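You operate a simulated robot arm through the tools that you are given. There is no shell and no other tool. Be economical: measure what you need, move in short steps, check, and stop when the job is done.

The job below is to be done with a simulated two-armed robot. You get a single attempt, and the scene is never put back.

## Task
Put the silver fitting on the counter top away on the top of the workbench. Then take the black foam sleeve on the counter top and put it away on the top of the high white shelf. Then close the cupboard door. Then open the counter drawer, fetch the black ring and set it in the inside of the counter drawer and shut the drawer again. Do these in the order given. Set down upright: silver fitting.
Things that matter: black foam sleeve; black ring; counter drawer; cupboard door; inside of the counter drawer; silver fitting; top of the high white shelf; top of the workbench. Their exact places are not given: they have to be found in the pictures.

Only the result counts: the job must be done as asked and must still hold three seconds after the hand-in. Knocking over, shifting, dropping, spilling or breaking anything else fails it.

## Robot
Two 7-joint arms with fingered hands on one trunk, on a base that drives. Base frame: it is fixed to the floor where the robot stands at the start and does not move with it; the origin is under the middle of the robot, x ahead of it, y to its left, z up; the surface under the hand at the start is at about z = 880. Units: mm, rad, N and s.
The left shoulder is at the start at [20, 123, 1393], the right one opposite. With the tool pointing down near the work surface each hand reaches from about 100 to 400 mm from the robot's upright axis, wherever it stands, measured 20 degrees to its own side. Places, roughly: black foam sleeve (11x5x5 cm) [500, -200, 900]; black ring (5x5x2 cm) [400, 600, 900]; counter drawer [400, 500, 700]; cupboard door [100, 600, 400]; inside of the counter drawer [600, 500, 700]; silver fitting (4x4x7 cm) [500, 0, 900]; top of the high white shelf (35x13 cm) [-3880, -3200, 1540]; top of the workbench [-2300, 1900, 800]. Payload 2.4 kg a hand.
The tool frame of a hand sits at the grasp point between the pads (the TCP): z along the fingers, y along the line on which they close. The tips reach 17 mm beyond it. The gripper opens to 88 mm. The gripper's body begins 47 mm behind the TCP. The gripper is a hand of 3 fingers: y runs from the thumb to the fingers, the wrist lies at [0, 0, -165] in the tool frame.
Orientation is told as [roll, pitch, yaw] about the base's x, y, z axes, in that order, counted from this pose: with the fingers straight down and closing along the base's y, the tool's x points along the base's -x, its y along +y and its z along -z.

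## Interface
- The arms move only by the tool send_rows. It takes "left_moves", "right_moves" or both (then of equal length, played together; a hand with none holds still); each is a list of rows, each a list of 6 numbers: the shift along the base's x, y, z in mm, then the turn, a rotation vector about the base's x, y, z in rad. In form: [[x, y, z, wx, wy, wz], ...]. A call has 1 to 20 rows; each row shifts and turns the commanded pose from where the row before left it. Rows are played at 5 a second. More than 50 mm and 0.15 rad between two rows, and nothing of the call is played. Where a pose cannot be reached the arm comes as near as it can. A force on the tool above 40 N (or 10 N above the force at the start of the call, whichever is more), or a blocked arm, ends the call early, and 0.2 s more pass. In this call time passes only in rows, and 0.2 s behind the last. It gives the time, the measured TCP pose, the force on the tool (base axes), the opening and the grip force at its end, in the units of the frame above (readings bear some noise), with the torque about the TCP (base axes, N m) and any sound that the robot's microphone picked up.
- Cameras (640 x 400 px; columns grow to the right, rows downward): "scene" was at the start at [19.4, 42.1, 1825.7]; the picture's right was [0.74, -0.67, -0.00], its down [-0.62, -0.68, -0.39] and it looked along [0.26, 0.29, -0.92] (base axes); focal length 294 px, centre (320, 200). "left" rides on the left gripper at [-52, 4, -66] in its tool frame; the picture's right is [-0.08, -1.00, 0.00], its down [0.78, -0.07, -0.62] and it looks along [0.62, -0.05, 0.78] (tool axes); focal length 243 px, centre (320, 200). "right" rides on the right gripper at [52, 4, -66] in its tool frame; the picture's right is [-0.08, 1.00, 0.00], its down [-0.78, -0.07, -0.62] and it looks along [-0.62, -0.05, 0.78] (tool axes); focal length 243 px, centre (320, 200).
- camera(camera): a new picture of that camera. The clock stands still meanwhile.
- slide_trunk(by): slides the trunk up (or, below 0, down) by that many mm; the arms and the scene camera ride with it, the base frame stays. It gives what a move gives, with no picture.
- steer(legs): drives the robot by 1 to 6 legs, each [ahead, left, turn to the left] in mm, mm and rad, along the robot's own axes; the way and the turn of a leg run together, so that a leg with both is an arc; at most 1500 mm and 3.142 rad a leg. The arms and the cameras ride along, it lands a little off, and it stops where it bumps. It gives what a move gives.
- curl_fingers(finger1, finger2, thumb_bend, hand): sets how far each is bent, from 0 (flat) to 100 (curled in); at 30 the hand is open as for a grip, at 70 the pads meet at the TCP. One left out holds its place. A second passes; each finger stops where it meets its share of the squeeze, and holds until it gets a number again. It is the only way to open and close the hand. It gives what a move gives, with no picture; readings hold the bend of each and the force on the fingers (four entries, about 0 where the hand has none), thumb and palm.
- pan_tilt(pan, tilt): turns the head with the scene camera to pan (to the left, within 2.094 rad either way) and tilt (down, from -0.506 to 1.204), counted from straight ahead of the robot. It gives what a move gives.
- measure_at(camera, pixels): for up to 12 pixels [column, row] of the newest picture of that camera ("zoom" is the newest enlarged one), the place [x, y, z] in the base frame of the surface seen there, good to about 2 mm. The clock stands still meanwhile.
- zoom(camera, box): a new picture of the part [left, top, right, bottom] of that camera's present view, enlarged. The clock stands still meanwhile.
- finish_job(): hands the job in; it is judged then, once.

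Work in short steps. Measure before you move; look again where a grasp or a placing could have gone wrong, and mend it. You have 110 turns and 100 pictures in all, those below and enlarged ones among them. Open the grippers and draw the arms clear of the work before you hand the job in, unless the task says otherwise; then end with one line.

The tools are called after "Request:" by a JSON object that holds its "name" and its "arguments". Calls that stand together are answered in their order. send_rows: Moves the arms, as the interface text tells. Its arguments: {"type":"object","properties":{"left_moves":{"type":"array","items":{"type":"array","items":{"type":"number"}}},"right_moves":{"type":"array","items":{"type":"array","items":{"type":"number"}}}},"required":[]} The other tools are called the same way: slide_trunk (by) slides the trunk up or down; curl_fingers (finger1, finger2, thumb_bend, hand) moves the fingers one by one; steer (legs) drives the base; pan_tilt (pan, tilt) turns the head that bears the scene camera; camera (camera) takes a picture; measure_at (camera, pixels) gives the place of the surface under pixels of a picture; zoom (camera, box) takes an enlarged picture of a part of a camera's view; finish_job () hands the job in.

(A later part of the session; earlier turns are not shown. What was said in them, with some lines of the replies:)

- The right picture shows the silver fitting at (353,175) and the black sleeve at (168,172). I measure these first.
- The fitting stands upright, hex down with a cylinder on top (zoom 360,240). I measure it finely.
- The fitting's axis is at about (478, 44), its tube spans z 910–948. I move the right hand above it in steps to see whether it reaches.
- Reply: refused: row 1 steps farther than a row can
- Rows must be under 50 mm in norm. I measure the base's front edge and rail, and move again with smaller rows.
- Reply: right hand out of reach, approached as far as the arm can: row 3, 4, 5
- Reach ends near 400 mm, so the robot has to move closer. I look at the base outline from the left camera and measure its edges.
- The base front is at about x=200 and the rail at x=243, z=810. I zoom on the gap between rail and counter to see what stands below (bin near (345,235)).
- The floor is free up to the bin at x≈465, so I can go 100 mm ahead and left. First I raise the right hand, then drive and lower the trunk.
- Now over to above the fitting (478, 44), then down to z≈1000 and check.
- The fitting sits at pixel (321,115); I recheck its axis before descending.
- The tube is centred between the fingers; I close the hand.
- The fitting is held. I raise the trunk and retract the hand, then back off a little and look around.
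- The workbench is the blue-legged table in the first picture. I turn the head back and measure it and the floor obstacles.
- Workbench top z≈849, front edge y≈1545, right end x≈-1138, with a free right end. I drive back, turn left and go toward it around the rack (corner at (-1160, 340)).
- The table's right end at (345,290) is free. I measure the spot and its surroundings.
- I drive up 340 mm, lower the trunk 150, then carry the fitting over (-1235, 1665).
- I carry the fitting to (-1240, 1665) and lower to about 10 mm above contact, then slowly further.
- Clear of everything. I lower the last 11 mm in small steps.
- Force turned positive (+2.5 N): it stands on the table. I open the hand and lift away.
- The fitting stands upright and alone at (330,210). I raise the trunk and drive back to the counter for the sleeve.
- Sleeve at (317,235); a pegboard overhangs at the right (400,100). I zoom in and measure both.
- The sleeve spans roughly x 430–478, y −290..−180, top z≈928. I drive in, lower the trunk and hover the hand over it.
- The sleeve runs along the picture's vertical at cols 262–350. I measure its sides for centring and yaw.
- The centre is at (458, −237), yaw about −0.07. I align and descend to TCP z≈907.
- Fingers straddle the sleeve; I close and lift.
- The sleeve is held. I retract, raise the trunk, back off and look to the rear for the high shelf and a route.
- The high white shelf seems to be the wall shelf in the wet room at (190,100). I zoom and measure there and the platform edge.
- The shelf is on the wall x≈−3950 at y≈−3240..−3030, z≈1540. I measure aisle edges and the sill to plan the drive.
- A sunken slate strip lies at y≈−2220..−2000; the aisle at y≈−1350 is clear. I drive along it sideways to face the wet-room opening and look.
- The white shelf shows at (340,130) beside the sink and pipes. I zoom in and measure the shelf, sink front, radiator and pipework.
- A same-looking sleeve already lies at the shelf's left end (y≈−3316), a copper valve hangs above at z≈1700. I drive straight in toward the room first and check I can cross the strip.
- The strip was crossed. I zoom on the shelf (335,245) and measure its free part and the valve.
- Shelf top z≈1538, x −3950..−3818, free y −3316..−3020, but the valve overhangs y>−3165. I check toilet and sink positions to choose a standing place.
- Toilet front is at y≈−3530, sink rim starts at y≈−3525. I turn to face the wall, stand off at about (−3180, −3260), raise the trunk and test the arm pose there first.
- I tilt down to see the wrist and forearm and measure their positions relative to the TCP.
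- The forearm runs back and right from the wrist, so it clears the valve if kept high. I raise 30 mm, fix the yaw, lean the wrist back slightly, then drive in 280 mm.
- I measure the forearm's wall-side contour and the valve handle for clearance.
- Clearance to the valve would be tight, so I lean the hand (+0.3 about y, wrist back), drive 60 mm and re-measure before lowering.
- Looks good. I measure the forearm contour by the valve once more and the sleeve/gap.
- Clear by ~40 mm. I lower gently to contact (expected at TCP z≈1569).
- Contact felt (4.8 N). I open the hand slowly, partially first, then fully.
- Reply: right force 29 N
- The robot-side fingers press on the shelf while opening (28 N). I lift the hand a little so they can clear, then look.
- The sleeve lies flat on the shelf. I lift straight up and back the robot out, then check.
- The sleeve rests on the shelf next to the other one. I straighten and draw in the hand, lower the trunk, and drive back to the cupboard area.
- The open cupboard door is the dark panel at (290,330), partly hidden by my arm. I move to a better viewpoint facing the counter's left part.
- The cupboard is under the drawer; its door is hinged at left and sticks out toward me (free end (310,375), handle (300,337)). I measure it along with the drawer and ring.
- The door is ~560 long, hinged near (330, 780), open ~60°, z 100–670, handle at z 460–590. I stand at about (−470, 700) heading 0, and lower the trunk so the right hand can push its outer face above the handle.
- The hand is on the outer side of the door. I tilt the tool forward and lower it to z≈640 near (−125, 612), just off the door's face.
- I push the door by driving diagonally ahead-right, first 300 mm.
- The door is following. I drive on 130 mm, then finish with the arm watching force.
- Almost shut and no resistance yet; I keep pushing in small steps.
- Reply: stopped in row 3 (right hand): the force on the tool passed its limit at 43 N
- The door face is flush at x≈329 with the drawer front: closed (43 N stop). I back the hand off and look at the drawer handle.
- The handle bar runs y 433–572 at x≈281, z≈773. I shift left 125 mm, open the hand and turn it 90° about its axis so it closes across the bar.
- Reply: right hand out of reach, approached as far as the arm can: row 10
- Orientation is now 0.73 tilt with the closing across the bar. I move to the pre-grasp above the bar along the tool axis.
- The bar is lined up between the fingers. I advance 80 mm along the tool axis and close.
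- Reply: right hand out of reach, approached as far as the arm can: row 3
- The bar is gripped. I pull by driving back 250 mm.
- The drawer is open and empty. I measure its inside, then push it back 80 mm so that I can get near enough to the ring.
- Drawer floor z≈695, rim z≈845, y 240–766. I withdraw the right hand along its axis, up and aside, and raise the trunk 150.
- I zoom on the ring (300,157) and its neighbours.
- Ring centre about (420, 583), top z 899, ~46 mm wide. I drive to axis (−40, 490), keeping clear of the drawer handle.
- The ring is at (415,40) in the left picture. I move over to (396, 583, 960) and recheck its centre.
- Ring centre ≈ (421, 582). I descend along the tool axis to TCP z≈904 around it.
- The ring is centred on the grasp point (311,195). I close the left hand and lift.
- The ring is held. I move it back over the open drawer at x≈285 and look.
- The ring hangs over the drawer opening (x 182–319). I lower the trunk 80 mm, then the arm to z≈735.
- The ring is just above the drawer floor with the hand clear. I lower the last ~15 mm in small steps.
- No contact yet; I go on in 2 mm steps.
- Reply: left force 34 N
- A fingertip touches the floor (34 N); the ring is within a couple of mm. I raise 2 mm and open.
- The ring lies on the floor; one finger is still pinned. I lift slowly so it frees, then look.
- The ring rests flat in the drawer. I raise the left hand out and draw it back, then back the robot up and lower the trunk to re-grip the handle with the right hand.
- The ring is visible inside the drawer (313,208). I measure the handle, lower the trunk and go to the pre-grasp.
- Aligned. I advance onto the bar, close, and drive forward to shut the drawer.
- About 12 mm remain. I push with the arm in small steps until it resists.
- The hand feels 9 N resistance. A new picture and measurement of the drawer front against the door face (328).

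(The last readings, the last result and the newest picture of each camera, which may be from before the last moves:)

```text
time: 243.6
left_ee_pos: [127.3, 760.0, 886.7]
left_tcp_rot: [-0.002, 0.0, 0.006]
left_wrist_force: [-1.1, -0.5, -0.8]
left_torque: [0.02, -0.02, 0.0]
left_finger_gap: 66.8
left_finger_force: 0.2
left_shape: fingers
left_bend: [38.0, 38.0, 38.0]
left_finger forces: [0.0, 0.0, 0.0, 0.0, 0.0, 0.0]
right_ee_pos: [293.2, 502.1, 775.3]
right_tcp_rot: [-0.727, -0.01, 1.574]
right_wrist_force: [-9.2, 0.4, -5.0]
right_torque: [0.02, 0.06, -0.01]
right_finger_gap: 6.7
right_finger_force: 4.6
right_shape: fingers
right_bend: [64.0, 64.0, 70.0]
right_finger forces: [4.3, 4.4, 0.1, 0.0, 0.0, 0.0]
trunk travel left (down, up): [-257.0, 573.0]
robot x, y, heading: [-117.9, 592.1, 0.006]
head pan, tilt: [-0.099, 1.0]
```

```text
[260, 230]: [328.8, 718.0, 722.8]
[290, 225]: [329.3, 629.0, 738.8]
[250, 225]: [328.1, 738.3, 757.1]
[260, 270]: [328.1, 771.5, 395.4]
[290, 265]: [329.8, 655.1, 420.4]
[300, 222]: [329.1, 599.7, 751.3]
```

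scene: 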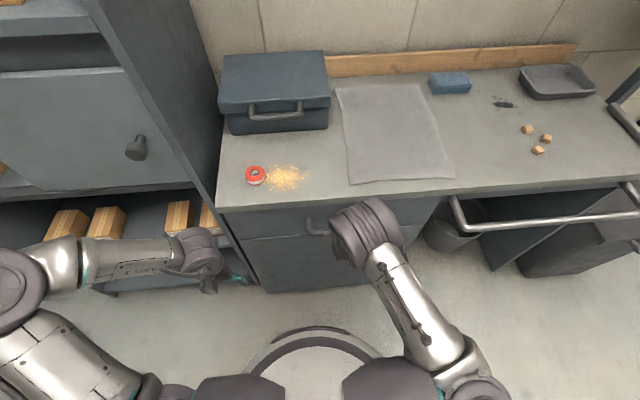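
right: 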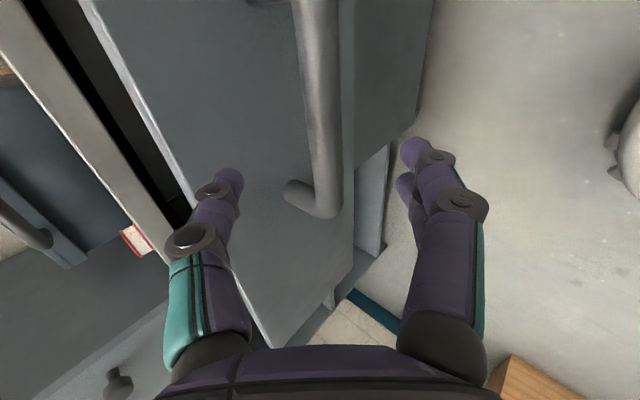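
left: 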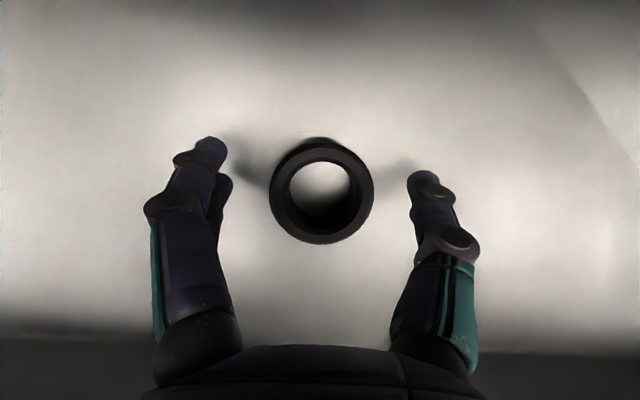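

The drawer front is flush (x≈329). I open the fingers part way, ease the hand back to centre on the bar, open more and withdraw along its axis.

Request:
{"name": "curl_fingers", "arguments": {"hand": "right", "finger1": 52, "finger2": 52, "thumb_bend": 54}}

Request:
{"name": "send_rows", "arguments": {"right_moves": [[-6, 0, 0, 0, 0, 0], [-5, 0, 0, 0, 0, 0]]}}

Request:
{"name": "curl_fingers", "arguments": {"hand": "right", "finger1": 44, "finger2": 44, "thumb_bend": 44}}

Request:
{"name": "send_rows", "arguments": {"right_moves": [[-18, 0, 20, 0, 0, 0], [-18, 0, 20, 0, 0, 0], [-18, 0, 20, 0, 0, 0], [-18, 0, 20, 0, 0, 0], [-15, -10, 30, 0, 0, 0]]}}

Request:
{"name": "steer", "arguments": {"legs": [[-300, 0, 0]]}}

Request:
{"name": "camera", "arguments": {"camera": "scene"}}

```text
time: 244.6
left_ee_pos: [127.5, 761.1, 886.4]
left_tcp_rot: [-0.003, 0.004, 0.006]
left_wrist_force: [0.4, -0.5, -0.5]
left_torque: [0.01, -0.01, 0.0]
left_finger_gap: 67.0
left_finger_force: 0.1
left_shape: fingers
left_bend: [38.0, 38.0, 38.0]
left_finger forces: [0.0, 0.1, 0.0, 0.1, 0.0, 0.0]
right_ee_pos: [295.0, 502.7, 774.5]
right_tcp_rot: [-0.729, -0.008, 1.575]
right_wrist_force: [-0.4, 0.4, -0.4]
right_torque: [0.01, 0.01, -0.01]
right_finger_gap: 33.1
right_finger_force: 0.1
right_shape: fingers
right_bend: [52.0, 52.0, 54.0]
right_finger forces: [0.0, 0.1, 0.1, 0.0, 0.1, 0.0]
trunk travel left (down, up): [-257.0, 573.0]
robot x, y, heading: [-117.3, 592.2, 0.003]
head pan, tilt: [-0.099, 1.0]
```

```text
time: 245.2
left_ee_pos: [127.0, 761.5, 886.3]
left_tcp_rot: [-0.002, 0.004, 0.004]
left_wrist_force: [0.6, 0.3, 0.0]
left_torque: [0.02, -0.03, 0.02]
left_finger_gap: 66.8
left_finger_force: 0.1
left_shape: fingers
left_bend: [38.0, 38.0, 38.0]
left_finger forces: [0.0, 0.0, 0.0, 0.1, 0.1, 0.0]
right_ee_pos: [283.7, 503.0, 775.4]
right_tcp_rot: [-0.73, -0.009, 1.573]
right_wrist_force: [0.4, -0.3, 0.3]
right_torque: [-0.02, -0.03, -0.01]
right_finger_gap: 32.8
right_finger_force: 0.0
right_shape: fingers
right_bend: [52.0, 52.0, 54.0]
right_finger forces: [0.0, 0.0, 0.1, 0.0, 0.1, 0.0]
trunk travel left (down, up): [-257.0, 573.0]
robot x, y, heading: [-118.0, 588.9, 0.004]
head pan, tilt: [-0.099, 1.0]
```

```text
time: 246.2
left_ee_pos: [127.8, 760.5, 886.9]
left_tcp_rot: [-0.002, 0.003, 0.006]
left_wrist_force: [0.2, -0.2, 0.1]
left_torque: [0.02, -0.01, -0.05]
left_finger_gap: 66.7
left_finger_force: 0.2
left_shape: fingers
left_bend: [38.0, 38.0, 38.0]
left_finger forces: [0.0, 0.1, 0.0, 0.0, 0.1, 0.1]
right_ee_pos: [285.3, 503.0, 774.8]
right_tcp_rot: [-0.729, -0.011, 1.576]
right_wrist_force: [0.3, 0.5, 0.9]
right_torque: [0.0, 0.06, -0.01]
right_finger_gap: 53.2
right_finger_force: 0.1
right_shape: fingers
right_bend: [44.0, 44.0, 44.0]
right_finger forces: [0.0, 0.1, 0.0, 0.0, 0.0, 0.0]
trunk travel left (down, up): [-257.0, 573.0]
robot x, y, heading: [-123.8, 586.2, 0.01]
head pan, tilt: [-0.099, 1.0]
```

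```text
time: 247.4
left_ee_pos: [128.2, 760.3, 886.4]
left_tcp_rot: [-0.002, 0.001, 0.007]
left_wrist_force: [0.6, 0.2, 0.5]
left_torque: [0.0, -0.02, 0.02]
left_finger_gap: 66.5
left_finger_force: 0.0
left_shape: fingers
left_bend: [38.0, 38.0, 38.0]
left_finger forces: [0.0, 0.1, 0.0, 0.0, 0.1, 0.1]
right_ee_pos: [195.9, 492.4, 883.4]
right_tcp_rot: [-0.729, -0.01, 1.577]
right_wrist_force: [-0.3, 0.8, -1.6]
right_torque: [-0.02, -0.05, 0.01]
right_finger_gap: 53.2
right_finger_force: 0.0
right_shape: fingers
right_bend: [44.0, 44.0, 44.0]
right_finger forces: [0.0, 0.0, 0.0, 0.0, 0.0, 0.1]
trunk travel left (down, up): [-257.0, 573.0]
robot x, y, heading: [-121.2, 588.2, 0.005]
head pan, tilt: [-0.099, 1.0]
```

```text
time: 249.5
left_ee_pos: [-176.2, 758.8, 886.7]
left_tcp_rot: [-0.002, 0.003, -0.001]
left_wrist_force: [-0.2, -0.6, -0.5]
left_torque: [0.03, 0.0, 0.0]
left_finger_gap: 66.6
left_finger_force: 0.1
left_shape: fingers
left_bend: [38.0, 38.0, 38.0]
left_finger forces: [0.0, 0.0, 0.0, 0.0, 0.1, 0.0]
right_ee_pos: [-108.5, 490.4, 883.5]
right_tcp_rot: [-0.73, -0.01, 1.57]
right_wrist_force: [-0.9, 0.1, -0.1]
right_torque: [-0.01, 0.01, 0.0]
right_finger_gap: 52.9
right_finger_force: 0.0
right_shape: fingers
right_bend: [44.0, 44.0, 44.0]
right_finger forces: [0.1, 0.0, 0.0, 0.0, 0.1, 0.0]
trunk travel left (down, up): [-257.0, 573.0]
robot x, y, heading: [-423.2, 589.3, 0.003]
head pan, tilt: [-0.099, 1.0]
```

```text
27 pictures are left
```

scene: 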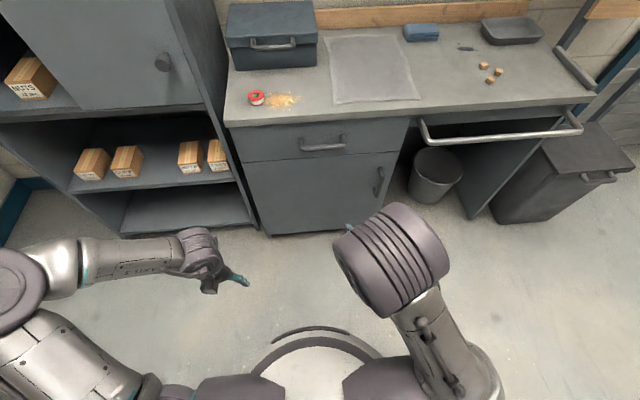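

Drawer and door look shut. I verify both faces and open both hands fully.

Request:
{"name": "measure_at", "arguments": {"camera": "scene", "pixels": [[260, 145], [390, 130], [265, 200], [300, 200], [390, 160], [388, 190]]}}

Request:
{"name": "curl_fingers", "arguments": {"hand": "right", "finger1": 30, "finger2": 30, "thumb_bend": 30}}

Request:
{"name": "curl_fingers", "arguments": {"hand": "left", "finger1": 30, "finger2": 30, "thumb_bend": 30}}

```text
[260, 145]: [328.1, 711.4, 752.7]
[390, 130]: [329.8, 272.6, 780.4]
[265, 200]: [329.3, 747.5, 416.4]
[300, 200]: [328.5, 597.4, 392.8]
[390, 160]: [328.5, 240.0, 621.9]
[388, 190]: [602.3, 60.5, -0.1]
```

```text
time: 250.5
left_ee_pos: [-175.9, 758.3, 887.2]
left_tcp_rot: [-0.002, 0.002, 0.0]
left_wrist_force: [-0.5, -0.4, -0.2]
left_torque: [0.02, -0.01, -0.05]
left_finger_gap: 66.7
left_finger_force: 0.1
left_shape: fingers
left_bend: [38.0, 38.0, 38.0]
left_finger forces: [0.1, 0.0, 0.1, 0.1, 0.0, 0.0]
right_ee_pos: [-108.7, 490.2, 883.4]
right_tcp_rot: [-0.728, -0.011, 1.571]
right_wrist_force: [-0.1, -0.3, -0.2]
right_torque: [-0.03, -0.01, -0.02]
right_finger_gap: 83.8
right_finger_force: 0.1
right_shape: fingers
right_bend: [30.0, 30.0, 30.0]
right_finger forces: [0.1, 0.0, 0.0, 0.1, 0.0, 0.0]
trunk travel left (down, up): [-257.0, 573.0]
robot x, y, heading: [-426.4, 586.9, 0.002]
head pan, tilt: [-0.099, 1.0]
```

```text
time: 251.5
left_ee_pos: [-176.5, 759.2, 885.8]
left_tcp_rot: [-0.003, 0.005, 0.0]
left_wrist_force: [0.6, 0.2, -0.7]
left_torque: [0.01, -0.01, 0.05]
left_finger_gap: 84.2
left_finger_force: 0.0
left_shape: fingers
left_bend: [30.0, 30.0, 30.0]
left_finger forces: [0.0, 0.1, 0.1, 0.0, 0.0, 0.0]
right_ee_pos: [-108.3, 490.6, 884.1]
right_tcp_rot: [-0.728, -0.011, 1.571]
right_wrist_force: [-0.4, 0.4, -0.4]
right_torque: [-0.04, 0.0, -0.01]
right_finger_gap: 84.0
right_finger_force: 0.0
right_shape: fingers
right_bend: [30.0, 30.0, 30.0]
right_finger forces: [0.1, 0.0, 0.0, 0.1, 0.1, 0.1]
trunk travel left (down, up): [-257.0, 573.0]
robot x, y, heading: [-427.0, 590.9, -0.002]
head pan, tilt: [-0.099, 1.0]
```

Drawer and door faces are all at x≈329, so both are shut; the hands are open and clear. I hand the job in.

Request:
{"name": "finish_job", "arguments": {}}

```text
The job is handed in.
```

I did all four steps in the order given and handed the job in. The fitting stands upright on the workbench, the foam sleeve is on the high shelf, the cupboard door is closed, and the black ring is inside the shut drawer. I measured the drawer and door fronts flush after my last move, with both hands open and clear; the hand-in gave back no verdict.
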